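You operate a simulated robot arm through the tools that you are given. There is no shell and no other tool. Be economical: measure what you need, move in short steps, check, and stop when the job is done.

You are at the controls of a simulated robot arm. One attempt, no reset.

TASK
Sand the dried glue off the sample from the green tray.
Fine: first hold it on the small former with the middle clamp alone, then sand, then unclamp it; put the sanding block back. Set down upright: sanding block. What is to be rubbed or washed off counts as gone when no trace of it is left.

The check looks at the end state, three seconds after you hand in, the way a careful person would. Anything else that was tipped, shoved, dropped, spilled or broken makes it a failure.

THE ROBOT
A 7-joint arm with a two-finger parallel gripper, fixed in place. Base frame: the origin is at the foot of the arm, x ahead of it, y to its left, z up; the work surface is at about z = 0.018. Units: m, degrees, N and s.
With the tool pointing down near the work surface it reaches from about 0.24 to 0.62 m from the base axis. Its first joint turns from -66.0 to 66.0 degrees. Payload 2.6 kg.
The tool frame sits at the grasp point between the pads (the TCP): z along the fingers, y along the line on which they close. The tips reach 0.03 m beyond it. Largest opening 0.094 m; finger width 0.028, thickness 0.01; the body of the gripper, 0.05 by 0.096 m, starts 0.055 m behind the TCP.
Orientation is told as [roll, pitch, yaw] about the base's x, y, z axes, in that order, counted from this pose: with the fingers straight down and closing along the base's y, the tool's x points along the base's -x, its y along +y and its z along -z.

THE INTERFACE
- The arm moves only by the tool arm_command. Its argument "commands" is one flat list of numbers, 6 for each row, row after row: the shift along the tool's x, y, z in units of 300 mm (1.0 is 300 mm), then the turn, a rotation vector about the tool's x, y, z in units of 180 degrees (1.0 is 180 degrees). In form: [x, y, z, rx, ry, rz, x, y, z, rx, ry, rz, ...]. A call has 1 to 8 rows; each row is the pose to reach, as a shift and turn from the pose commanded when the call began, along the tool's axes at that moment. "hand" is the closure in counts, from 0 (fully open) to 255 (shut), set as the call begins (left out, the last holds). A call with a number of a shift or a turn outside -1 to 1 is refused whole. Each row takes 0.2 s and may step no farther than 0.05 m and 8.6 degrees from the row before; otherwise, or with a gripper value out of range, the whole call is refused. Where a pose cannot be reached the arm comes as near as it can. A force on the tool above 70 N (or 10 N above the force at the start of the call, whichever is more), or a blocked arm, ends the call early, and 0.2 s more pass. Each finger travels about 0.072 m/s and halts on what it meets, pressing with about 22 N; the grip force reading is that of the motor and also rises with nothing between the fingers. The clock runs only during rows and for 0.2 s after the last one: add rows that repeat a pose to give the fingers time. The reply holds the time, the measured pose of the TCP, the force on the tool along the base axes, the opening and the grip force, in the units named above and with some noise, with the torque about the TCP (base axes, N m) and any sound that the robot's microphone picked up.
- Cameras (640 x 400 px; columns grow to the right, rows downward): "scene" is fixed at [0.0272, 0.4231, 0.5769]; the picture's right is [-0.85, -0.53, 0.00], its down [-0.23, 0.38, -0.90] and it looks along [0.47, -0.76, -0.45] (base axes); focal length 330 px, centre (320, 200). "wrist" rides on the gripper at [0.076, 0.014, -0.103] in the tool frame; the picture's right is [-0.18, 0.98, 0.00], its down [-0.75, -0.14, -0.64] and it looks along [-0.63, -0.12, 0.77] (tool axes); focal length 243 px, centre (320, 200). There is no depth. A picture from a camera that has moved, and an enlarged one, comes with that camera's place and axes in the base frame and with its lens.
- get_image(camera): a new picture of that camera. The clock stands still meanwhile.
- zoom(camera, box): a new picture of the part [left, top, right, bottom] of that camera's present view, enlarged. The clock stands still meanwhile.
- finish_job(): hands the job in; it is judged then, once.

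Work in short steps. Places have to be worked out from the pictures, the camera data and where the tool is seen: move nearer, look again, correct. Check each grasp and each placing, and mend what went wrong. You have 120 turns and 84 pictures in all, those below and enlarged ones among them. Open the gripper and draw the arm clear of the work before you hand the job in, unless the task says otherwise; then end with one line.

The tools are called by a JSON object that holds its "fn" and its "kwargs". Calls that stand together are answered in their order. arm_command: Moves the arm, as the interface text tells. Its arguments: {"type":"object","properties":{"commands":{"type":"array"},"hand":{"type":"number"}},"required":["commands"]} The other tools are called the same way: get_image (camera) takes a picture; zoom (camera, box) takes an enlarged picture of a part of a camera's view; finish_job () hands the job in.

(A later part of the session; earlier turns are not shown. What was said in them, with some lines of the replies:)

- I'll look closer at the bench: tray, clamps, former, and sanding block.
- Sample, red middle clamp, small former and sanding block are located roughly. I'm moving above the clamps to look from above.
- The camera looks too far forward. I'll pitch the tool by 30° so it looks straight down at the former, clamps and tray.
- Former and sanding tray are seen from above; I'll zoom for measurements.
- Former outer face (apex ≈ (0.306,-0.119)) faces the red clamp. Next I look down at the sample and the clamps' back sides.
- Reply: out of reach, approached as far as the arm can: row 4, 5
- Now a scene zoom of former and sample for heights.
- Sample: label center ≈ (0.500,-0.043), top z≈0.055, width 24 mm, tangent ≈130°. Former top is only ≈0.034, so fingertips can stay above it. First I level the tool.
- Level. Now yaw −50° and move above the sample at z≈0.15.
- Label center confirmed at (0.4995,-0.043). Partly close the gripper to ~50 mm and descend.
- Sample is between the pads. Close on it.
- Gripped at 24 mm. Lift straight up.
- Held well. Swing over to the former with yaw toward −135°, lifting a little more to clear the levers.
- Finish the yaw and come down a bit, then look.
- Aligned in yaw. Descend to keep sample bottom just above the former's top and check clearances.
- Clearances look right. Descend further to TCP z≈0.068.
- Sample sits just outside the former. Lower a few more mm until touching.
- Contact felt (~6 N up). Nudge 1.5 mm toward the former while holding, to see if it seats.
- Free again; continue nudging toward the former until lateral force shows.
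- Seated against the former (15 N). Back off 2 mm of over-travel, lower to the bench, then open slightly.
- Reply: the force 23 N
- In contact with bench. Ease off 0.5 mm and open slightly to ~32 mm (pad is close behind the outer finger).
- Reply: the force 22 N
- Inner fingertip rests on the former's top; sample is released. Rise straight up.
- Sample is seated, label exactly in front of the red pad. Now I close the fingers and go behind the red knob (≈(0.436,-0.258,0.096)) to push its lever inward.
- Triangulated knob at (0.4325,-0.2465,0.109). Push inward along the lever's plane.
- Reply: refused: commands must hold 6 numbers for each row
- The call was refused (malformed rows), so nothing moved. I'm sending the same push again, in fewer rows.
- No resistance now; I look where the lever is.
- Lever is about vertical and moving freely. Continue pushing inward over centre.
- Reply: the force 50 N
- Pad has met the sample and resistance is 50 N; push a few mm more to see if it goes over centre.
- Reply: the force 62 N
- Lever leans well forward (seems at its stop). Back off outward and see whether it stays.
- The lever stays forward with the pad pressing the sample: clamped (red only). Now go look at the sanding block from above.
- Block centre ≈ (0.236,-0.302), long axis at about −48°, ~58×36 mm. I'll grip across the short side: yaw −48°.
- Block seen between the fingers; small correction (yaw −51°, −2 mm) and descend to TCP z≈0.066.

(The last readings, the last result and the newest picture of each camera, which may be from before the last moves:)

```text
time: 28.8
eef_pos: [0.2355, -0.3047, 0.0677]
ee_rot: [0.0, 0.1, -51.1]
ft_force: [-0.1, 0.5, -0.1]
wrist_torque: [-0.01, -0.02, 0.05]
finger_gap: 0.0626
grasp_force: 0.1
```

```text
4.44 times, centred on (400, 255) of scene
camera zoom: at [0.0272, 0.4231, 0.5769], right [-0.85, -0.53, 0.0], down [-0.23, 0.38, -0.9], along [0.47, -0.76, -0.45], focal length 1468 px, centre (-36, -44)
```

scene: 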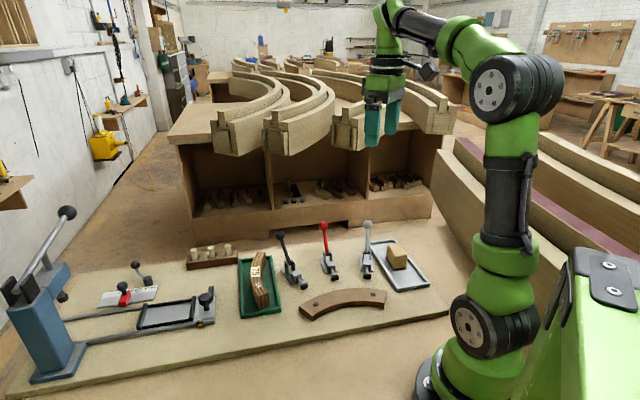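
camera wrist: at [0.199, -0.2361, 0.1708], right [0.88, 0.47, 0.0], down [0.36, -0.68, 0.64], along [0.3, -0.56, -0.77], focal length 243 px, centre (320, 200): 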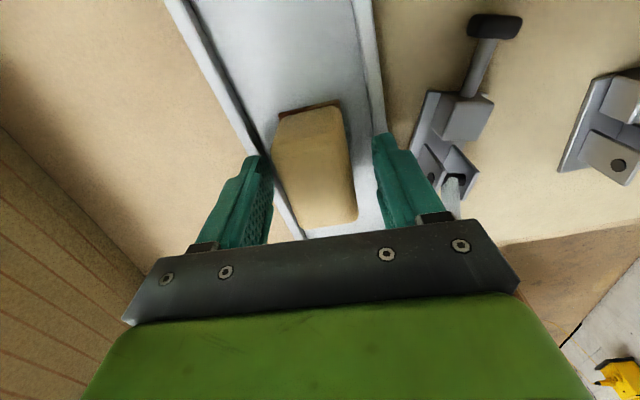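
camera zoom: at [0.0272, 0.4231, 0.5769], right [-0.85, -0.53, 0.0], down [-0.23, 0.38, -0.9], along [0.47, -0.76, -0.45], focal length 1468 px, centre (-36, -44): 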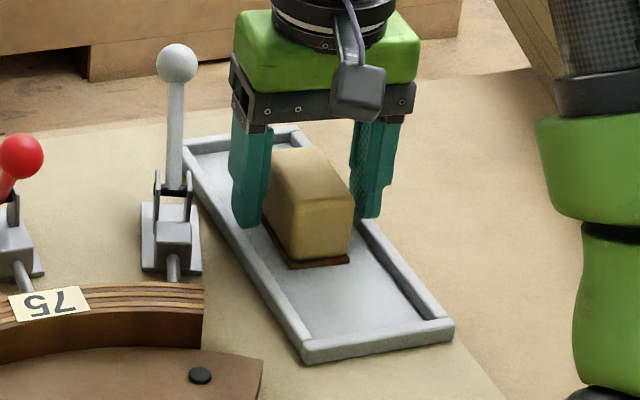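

Fingers straddle the block. Close the grip.

{"fn": "arm_command", "kwargs": {"commands": [0, 0, 0, 0, 0, 0, 0, 0, 0, 0, 0, 0, 0, 0, 0, 0, 0, 0, 0, 0, 0, 0, 0, 0], "hand": 255}}

{"fn": "arm_command", "kwargs": {"commands": [0, 0, -0.04, 0, 0, 0, 0, 0, -0.12, 0, 0, 0, 0, 0, -0.24, 0, 0, 0, 0, 0, -0.36, 0, 0, 0]}}

{"fn": "get_image", "kwargs": {"camera": "wrist"}}

{"fn": "zoom", "kwargs": {"camera": "scene", "box": [340, 140, 460, 280]}}

```text
time: 29.8
eef_pos: [0.236, -0.3049, 0.0675]
ee_rot: [0.0, 0.0, -51.1]
ft_force: [0.6, -0.2, 0.3]
wrist_torque: [-0.02, 0.02, 0.0]
finger_gap: 0.0419
grasp_force: 22.3
```

```text
time: 30.8
eef_pos: [0.2347, -0.3039, 0.1761]
ee_rot: [0.0, 0.0, -51.2]
ft_force: [0.7, 0.0, -0.8]
wrist_torque: [0.02, -0.03, 0.03]
finger_gap: 0.0422
grasp_force: 22.1
```

```text
41 pictures are left
camera wrist: at [0.1987, -0.2357, 0.2794], right [0.88, 0.47, 0.0], down [0.36, -0.68, 0.64], along [0.3, -0.57, -0.77], focal length 243 px, centre (320, 200)
```

wrist: 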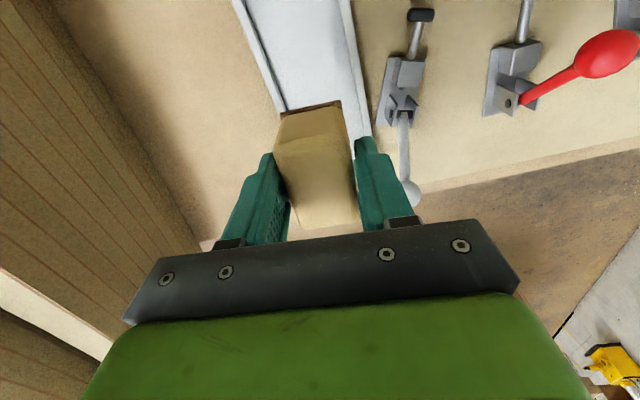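

```text
2.86 times, centred on (400, 210) of scene
camera zoom: at [0.0272, 0.4231, 0.5769], right [-0.85, -0.53, 0.0], down [-0.23, 0.38, -0.9], along [0.47, -0.76, -0.45], focal length 944 px, centre (91, 171)
```

zoom: 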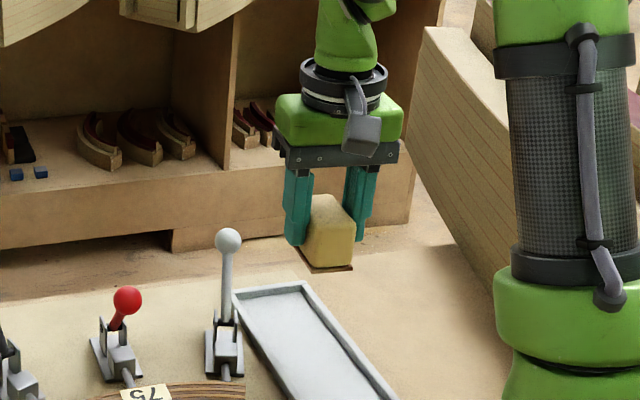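

Block held upright (42 mm). Carry it, raised, to above the glue spot ≈ (0.347,-0.093).

{"fn": "arm_command", "kwargs": {"commands": [0, 0, -0.1, 0, 0, 0, 0.0525, 0.122, -0.1, 0, 0, 0, 0.105, 0.244, -0.1, 0, 0, 0, 0.1575, 0.366, -0.1, 0, 0, 0, 0.21, 0.488, -0.1, 0, 0, 0, 0.2625, 0.61, -0.1, 0, 0, 0, 0.315, 0.732, -0.1, 0, 0, 0, 0.315, 0.732, 0.1, 0, 0, 0]}}

{"fn": "zoom", "kwargs": {"camera": "scene", "box": [280, 180, 400, 310]}}

{"fn": "get_image", "kwargs": {"camera": "wrist"}}

```text
refused: row 8 steps farther than a row can; nothing moved
```

```text
3.08 times, centred on (340, 245) of scene
camera zoom: at [0.0272, 0.4231, 0.5769], right [-0.85, -0.53, 0.0], down [-0.23, 0.38, -0.9], along [0.47, -0.76, -0.45], focal length 1016 px, centre (258, 62)
```

zoom: 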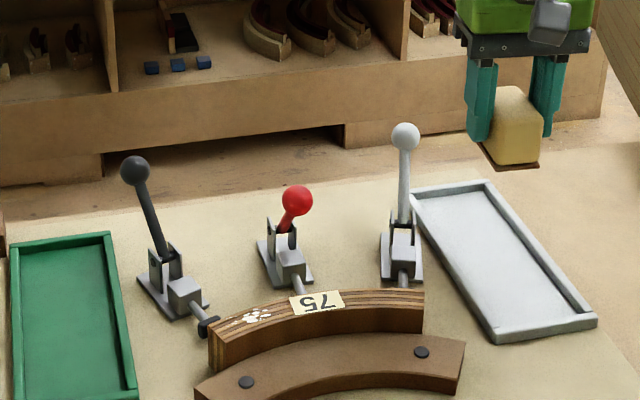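

```text
38 pictures are left
camera wrist: at [0.1987, -0.2357, 0.2794], right [0.88, 0.47, 0.0], down [0.36, -0.68, 0.64], along [0.3, -0.57, -0.77], focal length 243 px, centre (320, 200)
```

wrist: 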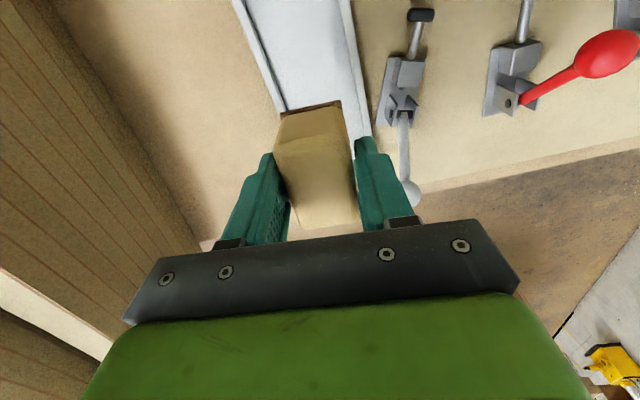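

Last row's step was too long; same route with a gentler end, ending at z≈0.176.

{"fn": "arm_command", "kwargs": {"commands": [0, 0, -0.1, 0, 0, 0, 0.0525, 0.122, -0.1, 0, 0, 0, 0.105, 0.244, -0.1, 0, 0, 0, 0.1575, 0.366, -0.1, 0, 0, 0, 0.21, 0.488, -0.1, 0, 0, 0, 0.2625, 0.61, -0.1, 0, 0, 0, 0.315, 0.732, -0.1, 0, 0, 0, 0.315, 0.732, 0, 0, 0, 0]}}

```text
time: 32.6
eef_pos: [0.3466, -0.0922, 0.1756]
ee_rot: [0.0, 0.0, -51.0]
ft_force: [1.1, -0.3, -0.3]
wrist_torque: [0.0, -0.03, -0.01]
finger_gap: 0.0416
grasp_force: 22.2
```

Descend to about 10 mm above the sample and check.

{"fn": "arm_command", "kwargs": {"commands": [0, 0, 0.07, 0, 0, 0, 0, 0, 0.14, 0, 0, 0, 0, 0, 0.215, 0, 0, 0]}}

{"fn": "zoom", "kwargs": {"camera": "scene", "box": [280, 200, 390, 310]}}

{"fn": "get_image", "kwargs": {"camera": "wrist"}}

```text
time: 33.4
eef_pos: [0.3466, -0.0932, 0.1112]
ee_rot: [0.0, 0.1, -51.2]
ft_force: [-0.5, -0.8, -1.4]
wrist_torque: [-0.02, 0.0, 0.01]
finger_gap: 0.0418
grasp_force: 22.1
```

```text
3.64 times, centred on (335, 255) of scene
camera zoom: at [0.0272, 0.4231, 0.5769], right [-0.85, -0.53, 0.0], down [-0.23, 0.38, -0.9], along [0.47, -0.76, -0.45], focal length 1201 px, centre (266, 0)
```

zoom: 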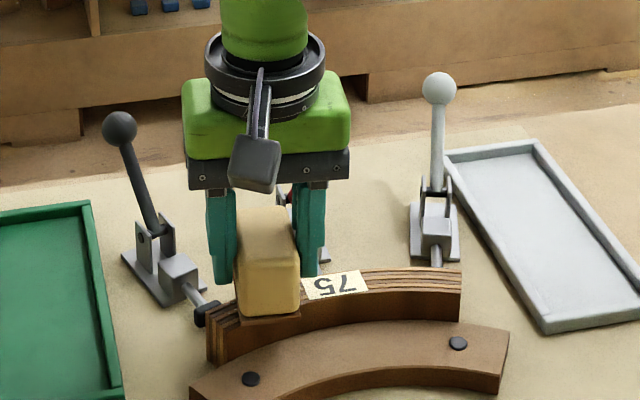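

```text
36 pictures are left
camera wrist: at [0.3105, -0.0237, 0.2145], right [0.88, 0.47, 0.0], down [0.36, -0.68, 0.64], along [0.31, -0.57, -0.77], focal length 243 px, centre (320, 200)
```

wrist: 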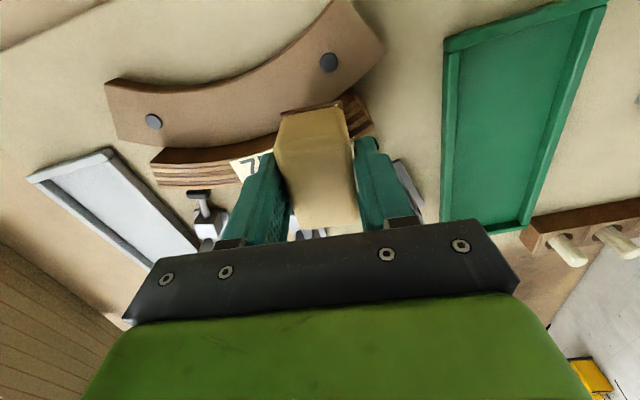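

Block is over the glue. Descend in small steps to contact.

{"fn": "arm_command", "kwargs": {"commands": [0, 0, 0.015, 0, 0, 0, 0, 0, 0.022, 0, 0, 0, 0, 0, 0.029, 0, 0, 0, 0, 0, 0.035, 0, 0, 0]}}

```text
time: 34.4
eef_pos: [0.3477, -0.0934, 0.1022]
ee_rot: [0.1, -0.2, -51.1]
ft_force: [-7.3, -1.1, 29.0]
wrist_torque: [-0.13, 0.03, -0.05]
finger_gap: 0.0422
grasp_force: 21.5
```

Contact at z≈0.102. Ease pressure slightly and rub along the sample ±15 mm.

{"fn": "arm_command", "kwargs": {"commands": [0.007, 0.024, -0.002, 0, 0, 0, 0.014, 0.048, -0.002, 0, 0, 0, 0, 0, -0.002, 0, 0, 0, -0.014, -0.048, -0.002, 0, 0, 0, 0, 0, -0.002, 0, 0, 0, 0.014, 0.048, -0.002, 0, 0, 0, -0.014, -0.048, -0.002, 0, 0, 0, 0, 0, -0.002, 0, 0, 0]}}

```text
time: 36.2
eef_pos: [0.3466, -0.0926, 0.0995]
ee_rot: [0.0, 0.1, -51.0]
ft_force: [0.2, -0.5, -0.7]
wrist_torque: [0.02, -0.02, 0.02]
finger_gap: 0.0421
grasp_force: 22.5
```

No contact pressure now; lower gently again until contact.

{"fn": "arm_command", "kwargs": {"commands": [0, 0, 0.004, 0, 0, 0, 0, 0, 0.008, 0, 0, 0]}}

{"fn": "zoom", "kwargs": {"camera": "scene", "box": [290, 220, 380, 310]}}

```text
time: 36.8
eef_pos: [0.348, -0.0931, 0.0996]
ee_rot: [0.1, -0.1, -51.1]
ft_force: [-10.5, 0.7, 27.8]
wrist_torque: [0.01, 0.15, -0.04]
finger_gap: 0.0418
grasp_force: 21.8
```

```text
4.44 times, centred on (335, 265) of scene
camera zoom: at [0.0271, 0.4231, 0.5769], right [-0.85, -0.53, 0.0], down [-0.23, 0.38, -0.9], along [0.47, -0.76, -0.45], focal length 1468 px, centre (253, -89)
```

zoom: 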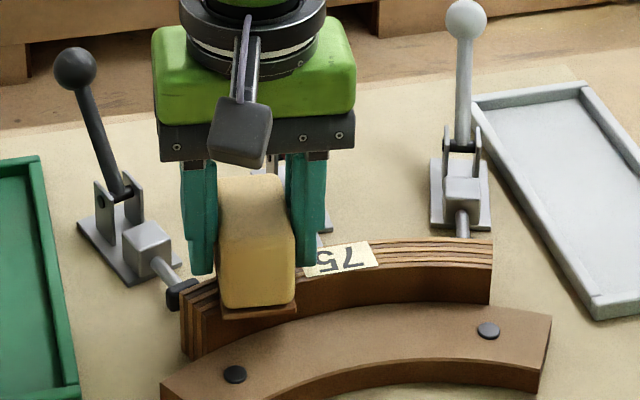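

~28 N contact. Rub at this height.

{"fn": "arm_command", "kwargs": {"commands": [0.007, 0.024, 0, 0, 0, 0, 0.014, 0.048, 0, 0, 0, 0, 0, 0, 0, 0, 0, 0, -0.014, -0.048, 0, 0, 0, 0, 0, 0, 0, 0, 0, 0, 0.014, 0.048, 0, 0, 0, 0, 0, 0, 0, 0, 0, 0, -0.014, -0.048, 0, 0, 0, 0]}}

{"fn": "arm_command", "kwargs": {"commands": [0.014, 0.048, 0, 0, 0, 0, 0.028, 0.096, 0, 0, 0, 0, 0.014, 0.048, 0, 0, 0, 0, 0, 0, 0, 0, 0, 0, 0.014, 0.048, 0, 0, 0, 0, 0.028, 0.096, 0, 0, 0, 0, 0.014, 0.048, 0, 0, 0, 0]}}

```text
time: 38.6
eef_pos: [0.3378, -0.1052, 0.0988]
ee_rot: [0.0, 0.1, -51.1]
ft_force: [0.8, 1.2, 1.5]
wrist_torque: [0.07, -0.06, 0.05]
finger_gap: 0.042
grasp_force: 22.0
```

```text
time: 40.2
eef_pos: [0.3466, -0.0939, 0.0995]
ee_rot: [0.0, 0.0, -50.9]
ft_force: [0.2, 0.0, 0.3]
wrist_torque: [0.0, -0.01, -0.03]
finger_gap: 0.0419
grasp_force: 21.5
```

Lift and inspect the glue and the block in the grip.

{"fn": "arm_command", "kwargs": {"commands": [0, 0, -0.1, 0, 0, 0, 0.05, 0, -0.2, 0, 0, 0, 0.1, -0.1, -0.25, 0, 0, 0, 0.1, -0.2, -0.3, 0, 0, 0, 0.1, -0.3, -0.3, 0, 0, 0]}}

{"fn": "zoom", "kwargs": {"camera": "scene", "box": [290, 160, 400, 310]}}

{"fn": "zoom", "kwargs": {"camera": "scene", "box": [310, 245, 370, 300]}}

```text
time: 41.4
eef_pos: [0.2587, -0.1273, 0.1882]
ee_rot: [0.0, 0.1, -51.0]
ft_force: [-0.6, 0.1, -1.0]
wrist_torque: [0.02, -0.01, 0.03]
finger_gap: 0.0417
grasp_force: 21.7
```

```text
2.67 times, centred on (345, 235) of scene
camera zoom: at [0.0272, 0.4231, 0.5769], right [-0.85, -0.53, 0.0], down [-0.23, 0.38, -0.9], along [0.47, -0.76, -0.45], focal length 881 px, centre (253, 107)
```

zoom: 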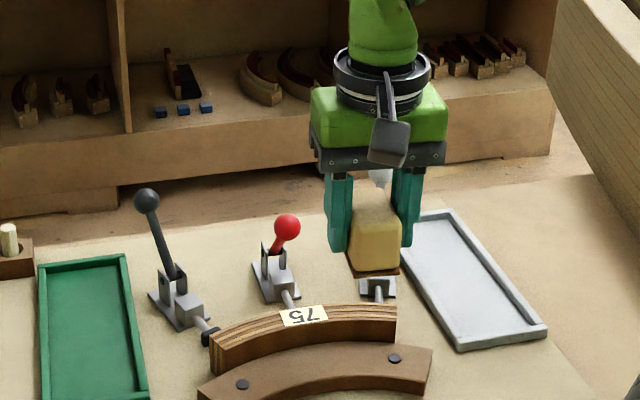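

```text
7.27 times, centred on (340, 272) of scene
camera zoom: at [0.0272, 0.4231, 0.5769], right [-0.85, -0.53, 0.0], down [-0.23, 0.38, -0.9], along [0.47, -0.76, -0.45], focal length 2402 px, centre (174, -327)
```

zoom: 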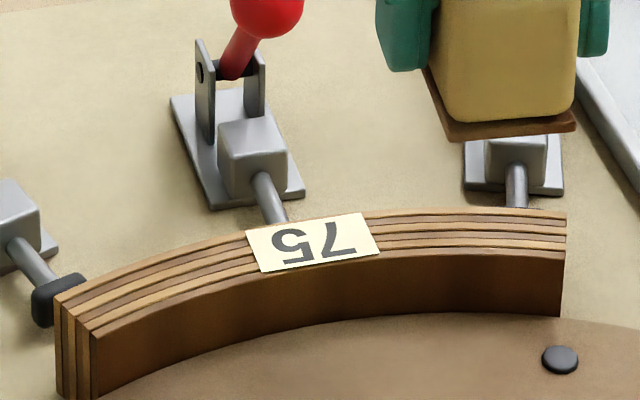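

Glue appears gone; I check with a tighter zoom for faint traces.

{"fn": "zoom", "kwargs": {"camera": "scene", "box": [314, 268, 350, 296]}}

{"fn": "get_image", "kwargs": {"camera": "wrist"}}

```text
14.29 times, centred on (332, 282) of scene
camera zoom: at [0.0272, 0.4231, 0.5769], right [-0.85, -0.53, 0.0], down [-0.23, 0.38, -0.9], along [0.47, -0.76, -0.45], focal length 4719 px, centre (149, -971)
```

zoom: 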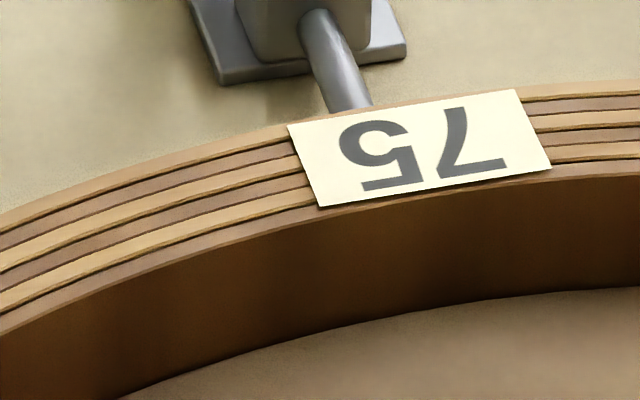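

```text
31 pictures are left
camera wrist: at [0.2217, -0.0583, 0.2922], right [0.88, 0.47, 0.0], down [0.36, -0.67, 0.64], along [0.3, -0.56, -0.77], focal length 243 px, centre (320, 200)
```

wrist: 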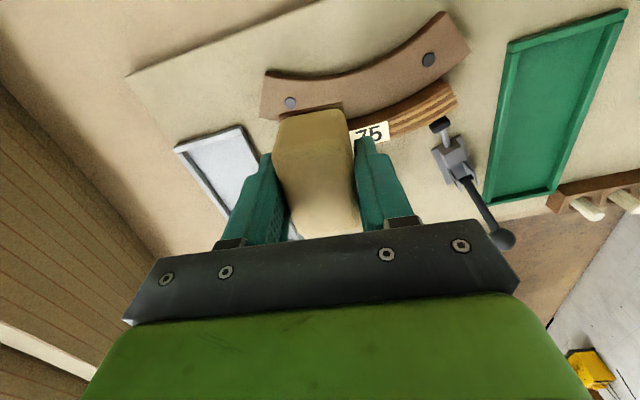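

The sample is clean. Carry the block back over its tray at the original place.

{"fn": "arm_command", "kwargs": {"commands": [-0.082, -0.0864, -0.05, 0, 0, 0, -0.164, -0.173, -0.05, 0, 0, 0, -0.246, -0.259, -0.05, 0, 0, 0, -0.329, -0.346, -0.05, 0, 0, 0, -0.411, -0.432, -0.02, 0, 0, 0, -0.411, -0.432, 0.08, 0, 0, 0, -0.411, -0.432, 0.2, 0, 0, 0, -0.411, -0.432, 0.3, 0, 0, 0]}}

{"fn": "zoom", "kwargs": {"camera": "scene", "box": [350, 200, 450, 300]}}

{"fn": "get_image", "kwargs": {"camera": "wrist"}}

```text
time: 43.2
eef_pos: [0.2349, -0.3042, 0.0987]
ee_rot: [0.0, 0.1, -51.0]
ft_force: [-0.4, -0.1, -0.2]
wrist_torque: [-0.04, 0.0, 0.0]
finger_gap: 0.0418
grasp_force: 22.0
```

```text
4.00 times, centred on (400, 250) of scene
camera zoom: at [0.0272, 0.4231, 0.5769], right [-0.85, -0.53, 0.0], down [-0.23, 0.38, -0.9], along [0.47, -0.76, -0.45], focal length 1321 px, centre (0, 0)
```

zoom: 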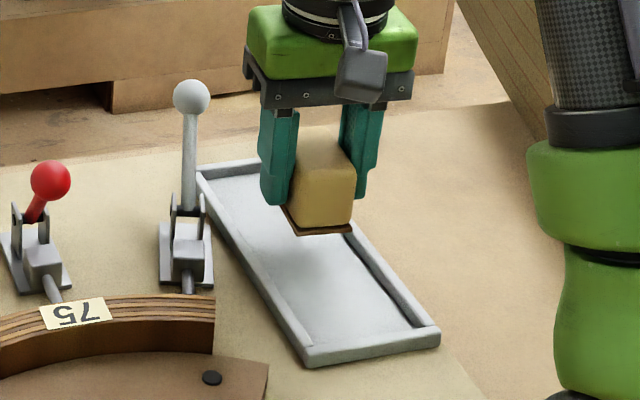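

```text
29 pictures are left
camera wrist: at [0.1985, -0.2358, 0.2024], right [0.88, 0.47, 0.0], down [0.36, -0.67, 0.64], along [0.3, -0.57, -0.77], focal length 243 px, centre (320, 200)
```

wrist: 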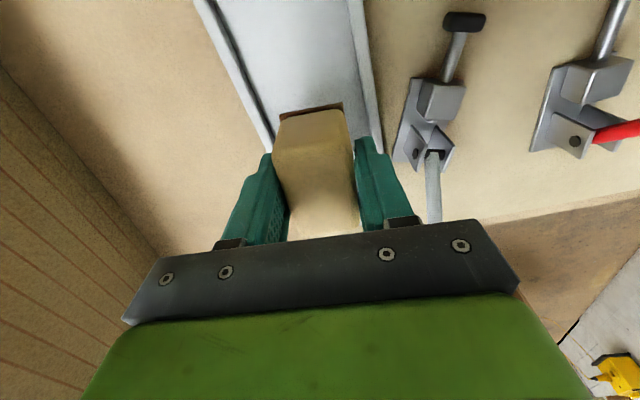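

Over the tray as before. Descend, slowly near the floor.

{"fn": "arm_command", "kwargs": {"commands": [0, 0, 0.04, 0, 0, 0, 0, 0, 0.08, 0, 0, 0, 0, 0, 0.105, 0, 0, 0, 0, 0, 0.109, 0, 0, 0, 0, 0, 0.112, 0, 0, 0]}}

```text
time: 44.4
eef_pos: [0.2342, -0.3024, 0.064]
ee_rot: [0.0, 0.0, -51.1]
ft_force: [0.4, -0.1, 0.0]
wrist_torque: [0.0, 0.03, 0.01]
finger_gap: 0.0419
grasp_force: 22.1
```

No contact yet; lower a few more mm in 1 mm steps.

{"fn": "arm_command", "kwargs": {"commands": [0, 0, 0.003, 0, 0, 0, 0, 0, 0.006, 0, 0, 0]}}

```text
time: 45.0
eef_pos: [0.2349, -0.3045, 0.0628]
ee_rot: [0.1, 0.0, -51.1]
ft_force: [0.6, 0.1, 0.5]
wrist_torque: [-0.01, -0.03, 0.01]
finger_gap: 0.042
grasp_force: 21.7
```

{"fn": "arm_command", "kwargs": {"commands": [0, 0, 0.003, 0, 0, 0, 0, 0, 0.005, 0, 0, 0]}}

{"fn": "zoom", "kwargs": {"camera": "scene", "box": [370, 225, 430, 285]}}

```text
time: 45.6
eef_pos: [0.2347, -0.3043, 0.0614]
ee_rot: [0.0, 0.0, -51.1]
ft_force: [-1.9, 0.4, 1.4]
wrist_torque: [-0.01, -0.07, -0.02]
finger_gap: 0.0418
grasp_force: 21.9
```

```text
6.67 times, centred on (400, 255) of scene
camera zoom: at [0.0272, 0.4231, 0.5769], right [-0.85, -0.53, 0.0], down [-0.23, 0.38, -0.9], along [0.47, -0.76, -0.45], focal length 2202 px, centre (-213, -167)
```

zoom: 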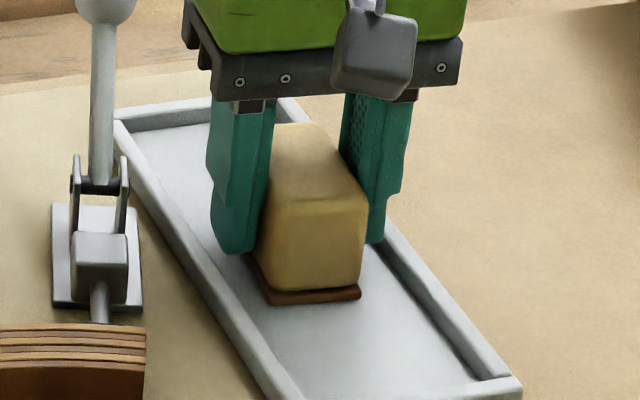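

Touching down. A hair lower, then open slightly.

{"fn": "arm_command", "kwargs": {"commands": [0, 0, 0.002, 0, 0, 0, 0, 0, 0.002, 0, 0, 0]}}

{"fn": "arm_command", "kwargs": {"commands": [0, 0, 0, 0, 0, 0, 0, 0, 0, 0, 0, 0, 0, 0, 0, 0, 0, 0], "hand": 118}}

{"fn": "arm_command", "kwargs": {"commands": [0, 0, -0.03, 0, 0, 0, 0, 0, -0.1, 0, 0, 0, 0, 0, -0.22, 0, 0, 0, 0, 0, -0.35, 0, 0, 0, 0, 0, -0.48, 0, 0, 0]}}

{"fn": "zoom", "kwargs": {"camera": "scene", "box": [350, 200, 450, 300]}}

```text
time: 46.2
eef_pos: [0.236, -0.3039, 0.0606]
ee_rot: [0.1, -0.2, -51.1]
ft_force: [-2.2, 1.1, 9.2]
wrist_torque: [-0.04, -0.16, 0.01]
finger_gap: 0.0418
grasp_force: 21.8
```

```text
time: 47.0
eef_pos: [0.2352, -0.3038, 0.0606]
ee_rot: [0.0, 0.0, -51.1]
ft_force: [0.0, 0.4, -0.1]
wrist_torque: [0.02, -0.02, -0.01]
finger_gap: 0.0505
grasp_force: 0.1
```

```text
time: 48.2
eef_pos: [0.2355, -0.3035, 0.2043]
ee_rot: [0.0, 0.1, -51.2]
ft_force: [-0.8, 0.2, 0.5]
wrist_torque: [0.0, 0.02, 0.0]
finger_gap: 0.0505
grasp_force: 0.0
```

```text
4.00 times, centred on (400, 250) of scene
camera zoom: at [0.0272, 0.4231, 0.5769], right [-0.85, -0.53, 0.0], down [-0.23, 0.38, -0.9], along [0.47, -0.76, -0.45], focal length 1321 px, centre (0, 0)
```

zoom: 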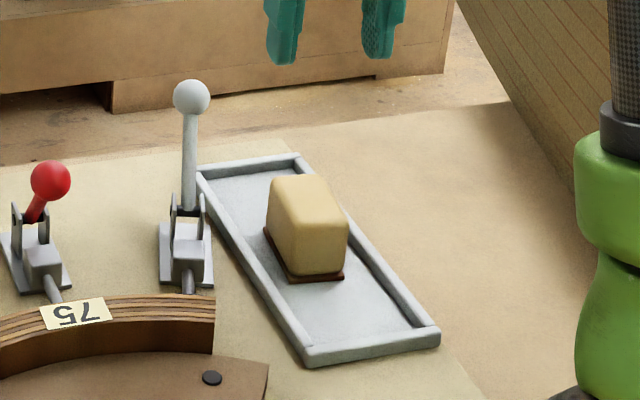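

Block is back upright. Now go to the inner side of the red knob with closed fingers, to push the lever back open.

{"fn": "arm_command", "kwargs": {"commands": [0.034, 0.115, 0, 0, 0, -0.0067, 0.069, 0.23, 0, 0, 0, -0.0133, 0.103, 0.346, 0, 0, 0, -0.02, 0.138, 0.461, 0, 0, 0, -0.0267, 0.172, 0.576, 0, 0, 0, -0.0333, 0.172, 0.576, 0.1, 0, 0, -0.0333], "hand": 255}}

{"fn": "get_image", "kwargs": {"camera": "wrist"}}

{"fn": "zoom", "kwargs": {"camera": "scene", "box": [290, 180, 400, 300]}}

```text
time: 49.6
eef_pos: [0.3375, -0.1534, 0.1747]
ee_rot: [0.0, 0.0, -45.1]
ft_force: [-0.3, 0.4, 0.2]
wrist_torque: [0.01, -0.03, -0.02]
finger_gap: 0.0
grasp_force: 22.1
```

```text
26 pictures are left
camera wrist: at [0.2942, -0.0896, 0.2783], right [0.83, 0.56, 0.0], down [0.43, -0.63, 0.64], along [0.36, -0.53, -0.77], focal length 243 px, centre (320, 200)
```

wrist: 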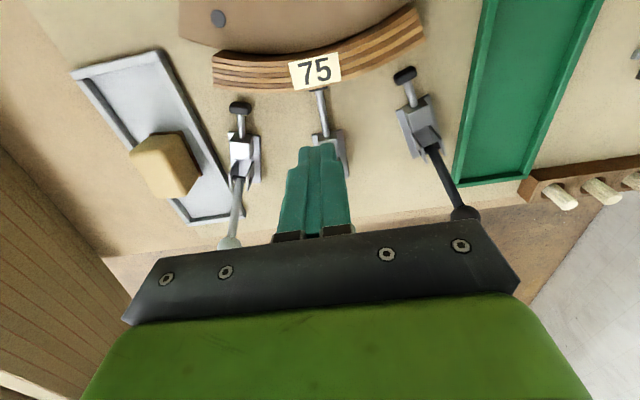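

```text
3.33 times, centred on (345, 240) of scene
camera zoom: at [0.0272, 0.4231, 0.5769], right [-0.85, -0.53, 0.0], down [-0.23, 0.38, -0.9], along [0.47, -0.76, -0.45], focal length 1101 px, centre (237, 67)
```

zoom: 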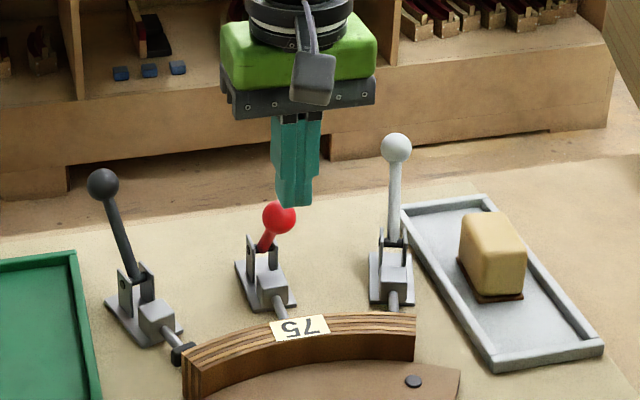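

Descend on the inner side of the knob (3–4 mm extra clearance).

{"fn": "arm_command", "kwargs": {"commands": [0.015, 0, 0.06, 0, 0, 0, 0.015, 0, 0.12, 0, 0, 0, 0.015, 0, 0.18, 0, 0, 0, 0.015, 0, 0.24, 0, 0, 0]}}

{"fn": "zoom", "kwargs": {"camera": "scene", "box": [300, 200, 390, 300]}}

```text
time: 50.6
eef_pos: [0.3335, -0.1517, 0.1032]
ee_rot: [0.1, 0.0, -45.0]
ft_force: [0.2, 0.7, 0.7]
wrist_torque: [-0.01, -0.03, 0.01]
finger_gap: 0.0003
grasp_force: 22.0
```

```text
4.00 times, centred on (345, 250) of scene
camera zoom: at [0.0272, 0.4231, 0.5769], right [-0.85, -0.53, 0.0], down [-0.23, 0.38, -0.9], along [0.47, -0.76, -0.45], focal length 1321 px, centre (220, 0)
```

zoom: 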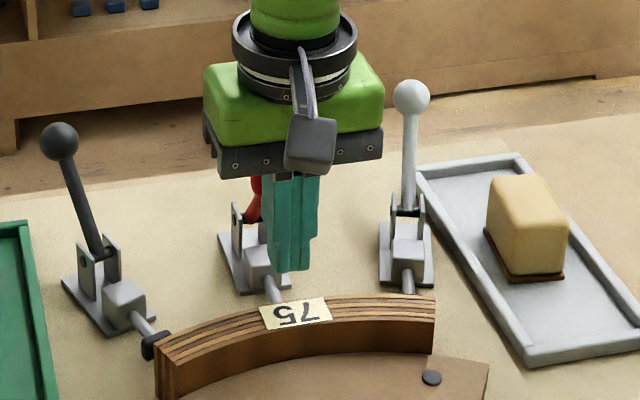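

Push the lever outward (+n), rising gently along the arc, with a 3 mm sideways correction.

{"fn": "arm_command", "kwargs": {"commands": [-0.02, 0.01, 0, 0, 0, 0, -0.05, 0.01, 0, 0, 0, 0, -0.08, 0.01, -0.01, 0, 0, 0, -0.11, 0.01, -0.02, 0, 0, 0, -0.14, 0.01, -0.035, 0, 0, 0, -0.17, 0.01, -0.05, 0, 0, 0]}}

{"fn": "zoom", "kwargs": {"camera": "scene", "box": [300, 190, 400, 290]}}

```text
time: 52.0
eef_pos: [0.3714, -0.1846, 0.1181]
ee_rot: [0.0, 0.0, -45.1]
ft_force: [-0.7, 0.2, -0.5]
wrist_torque: [-0.02, -0.01, 0.01]
finger_gap: 0.0
grasp_force: 21.7
```

```text
4.00 times, centred on (350, 240) of scene
camera zoom: at [0.0272, 0.4231, 0.5769], right [-0.85, -0.53, 0.0], down [-0.23, 0.38, -0.9], along [0.47, -0.76, -0.45], focal length 1321 px, centre (200, 40)
```

zoom: 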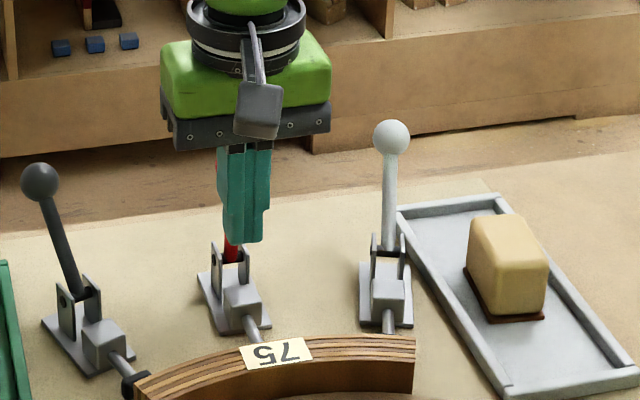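

Lever is near vertical, moving freely. Continue to its open stop.

{"fn": "arm_command", "kwargs": {"commands": [-0.04, 0, -0.01, 0, 0, 0, -0.08, 0, -0.02, 0, 0, 0, -0.12, 0, -0.025, 0, 0, 0, -0.15, 0, -0.025, 0, 0, 0, -0.17, 0, -0.025, 0, 0, 0]}}

{"fn": "arm_command", "kwargs": {"commands": [0.05, 0, 0, 0, 0, 0, 0.05, 0, -0.15, 0, 0, 0, 0.05, 0, -0.3, 0, 0, 0]}}

{"fn": "zoom", "kwargs": {"camera": "scene", "box": [290, 190, 410, 310]}}

{"fn": "get_image", "kwargs": {"camera": "wrist"}}

```text
time: 53.2
eef_pos: [0.4062, -0.2213, 0.1264]
ee_rot: [-0.1, 0.0, -45.0]
ft_force: [0.5, 0.2, -0.1]
wrist_torque: [0.0, 0.01, 0.0]
finger_gap: 0.0
grasp_force: 21.9
```

```text
time: 54.0
eef_pos: [0.3966, -0.2093, 0.216]
ee_rot: [0.0, -0.1, -45.1]
ft_force: [-0.2, 0.5, 0.2]
wrist_torque: [0.02, 0.0, 0.0]
finger_gap: 0.0001
grasp_force: 22.4
```

```text
3.33 times, centred on (350, 250) of scene
camera zoom: at [0.0272, 0.4231, 0.5769], right [-0.85, -0.53, 0.0], down [-0.23, 0.38, -0.9], along [0.47, -0.76, -0.45], focal length 1101 px, centre (220, 33)
```

zoom: 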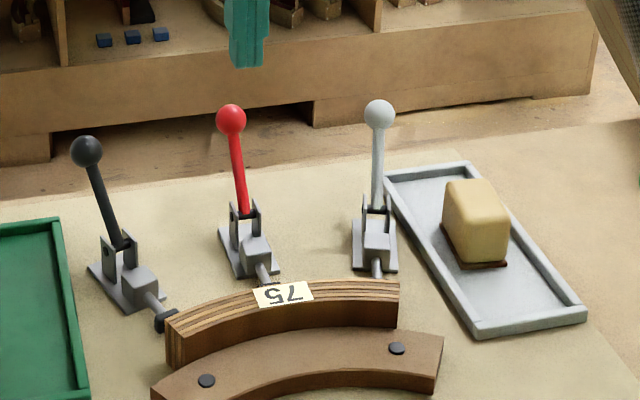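

```text
21 pictures are left
camera wrist: at [0.3531, -0.1459, 0.3197], right [0.83, 0.56, 0.0], down [0.43, -0.63, 0.64], along [0.36, -0.53, -0.77], focal length 243 px, centre (320, 200)
```

wrist: 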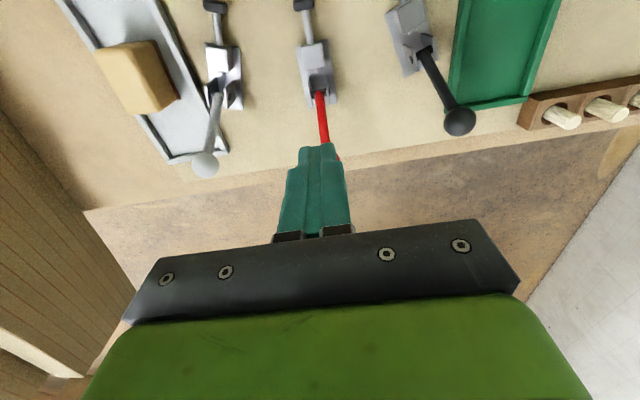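

The red lever is back in its original open position, sample unclamped in place. Open the gripper and draw clear, then a final check.

{"fn": "arm_command", "kwargs": {"commands": [0, 0, -0.15, 0, 0, 0, 0.1, 0, -0.3, 0, 0, 0, 0.2, 0, -0.42, 0, 0, 0], "hand": 0}}

{"fn": "get_image", "kwargs": {"camera": "scene"}}

{"fn": "zoom", "kwargs": {"camera": "scene", "box": [305, 255, 385, 310]}}

{"fn": "get_image", "kwargs": {"camera": "wrist"}}

```text
refused: row 2 steps farther than a row can; nothing moved
```

```text
20 pictures are left
```

scene: 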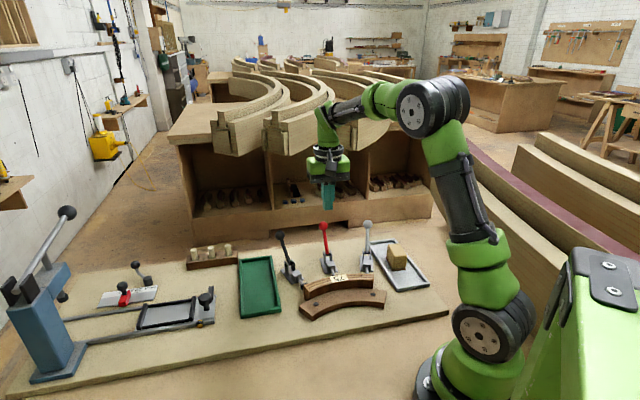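

```text
7.27 times, centred on (345, 282) of scene
camera zoom: at [0.0272, 0.4231, 0.5769], right [-0.85, -0.53, 0.0], down [-0.23, 0.38, -0.9], along [0.47, -0.76, -0.45], focal length 2402 px, centre (138, -400)
```

zoom: 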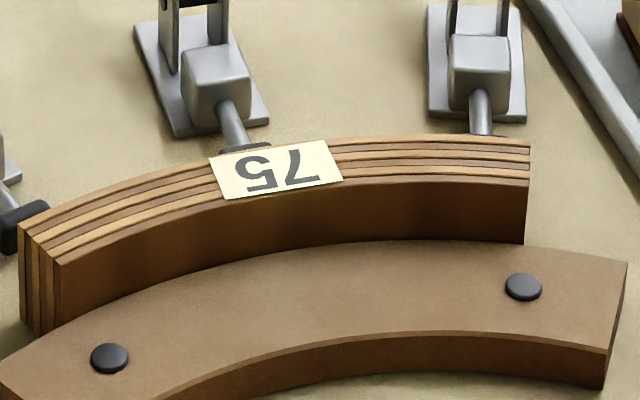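

```text
18 pictures are left
camera wrist: at [0.3531, -0.1459, 0.3197], right [0.83, 0.56, 0.0], down [0.43, -0.63, 0.64], along [0.36, -0.53, -0.77], focal length 243 px, centre (320, 200)
```

wrist: 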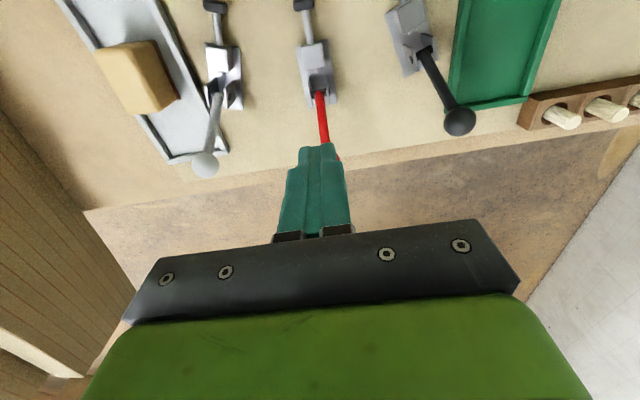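

The scene is clean: sample spotless and on the former, red clamp open, block in its tray. I resend the retreat with shorter steps.

{"fn": "arm_command", "kwargs": {"commands": [0, 0, -0.12, 0, 0, 0, 0.07, 0, -0.24, 0, 0, 0, 0.14, 0, -0.36, 0, 0, 0, 0.2, 0, -0.46, 0, 0, 0, 0.2, 0, -0.46, 0, 0, 0], "hand": 0}}

{"fn": "get_image", "kwargs": {"camera": "wrist"}}

```text
time: 55.2
eef_pos: [0.3532, -0.1678, 0.3541]
ee_rot: [-0.1, 0.0, -45.0]
ft_force: [0.0, -0.1, 0.9]
wrist_torque: [0.02, 0.07, -0.01]
finger_gap: 0.0939
grasp_force: 0.0
```

```text
17 pictures are left
camera wrist: at [0.3112, -0.1032, 0.4577], right [0.83, 0.56, 0.0], down [0.43, -0.63, 0.64], along [0.36, -0.53, -0.77], focal length 243 px, centre (320, 200)
```

wrist: 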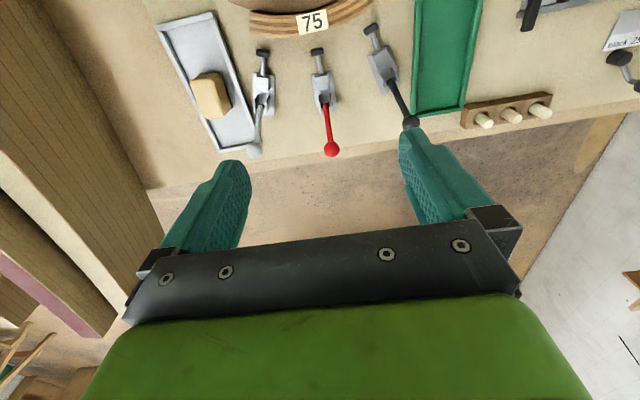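

Everything is in place, the gripper is open and the arm is clear; handing in.

{"fn": "finish_job", "kwargs": {}}

```text
The job is handed in.
```

The dried glue is sanded off with no trace visible in the close-up. The sample was held by the middle (red) clamp alone while I sanded, and it now stands unclamped on the small former. The sanding block is back upright in its tray, and I saw nothing tipped or out of place.
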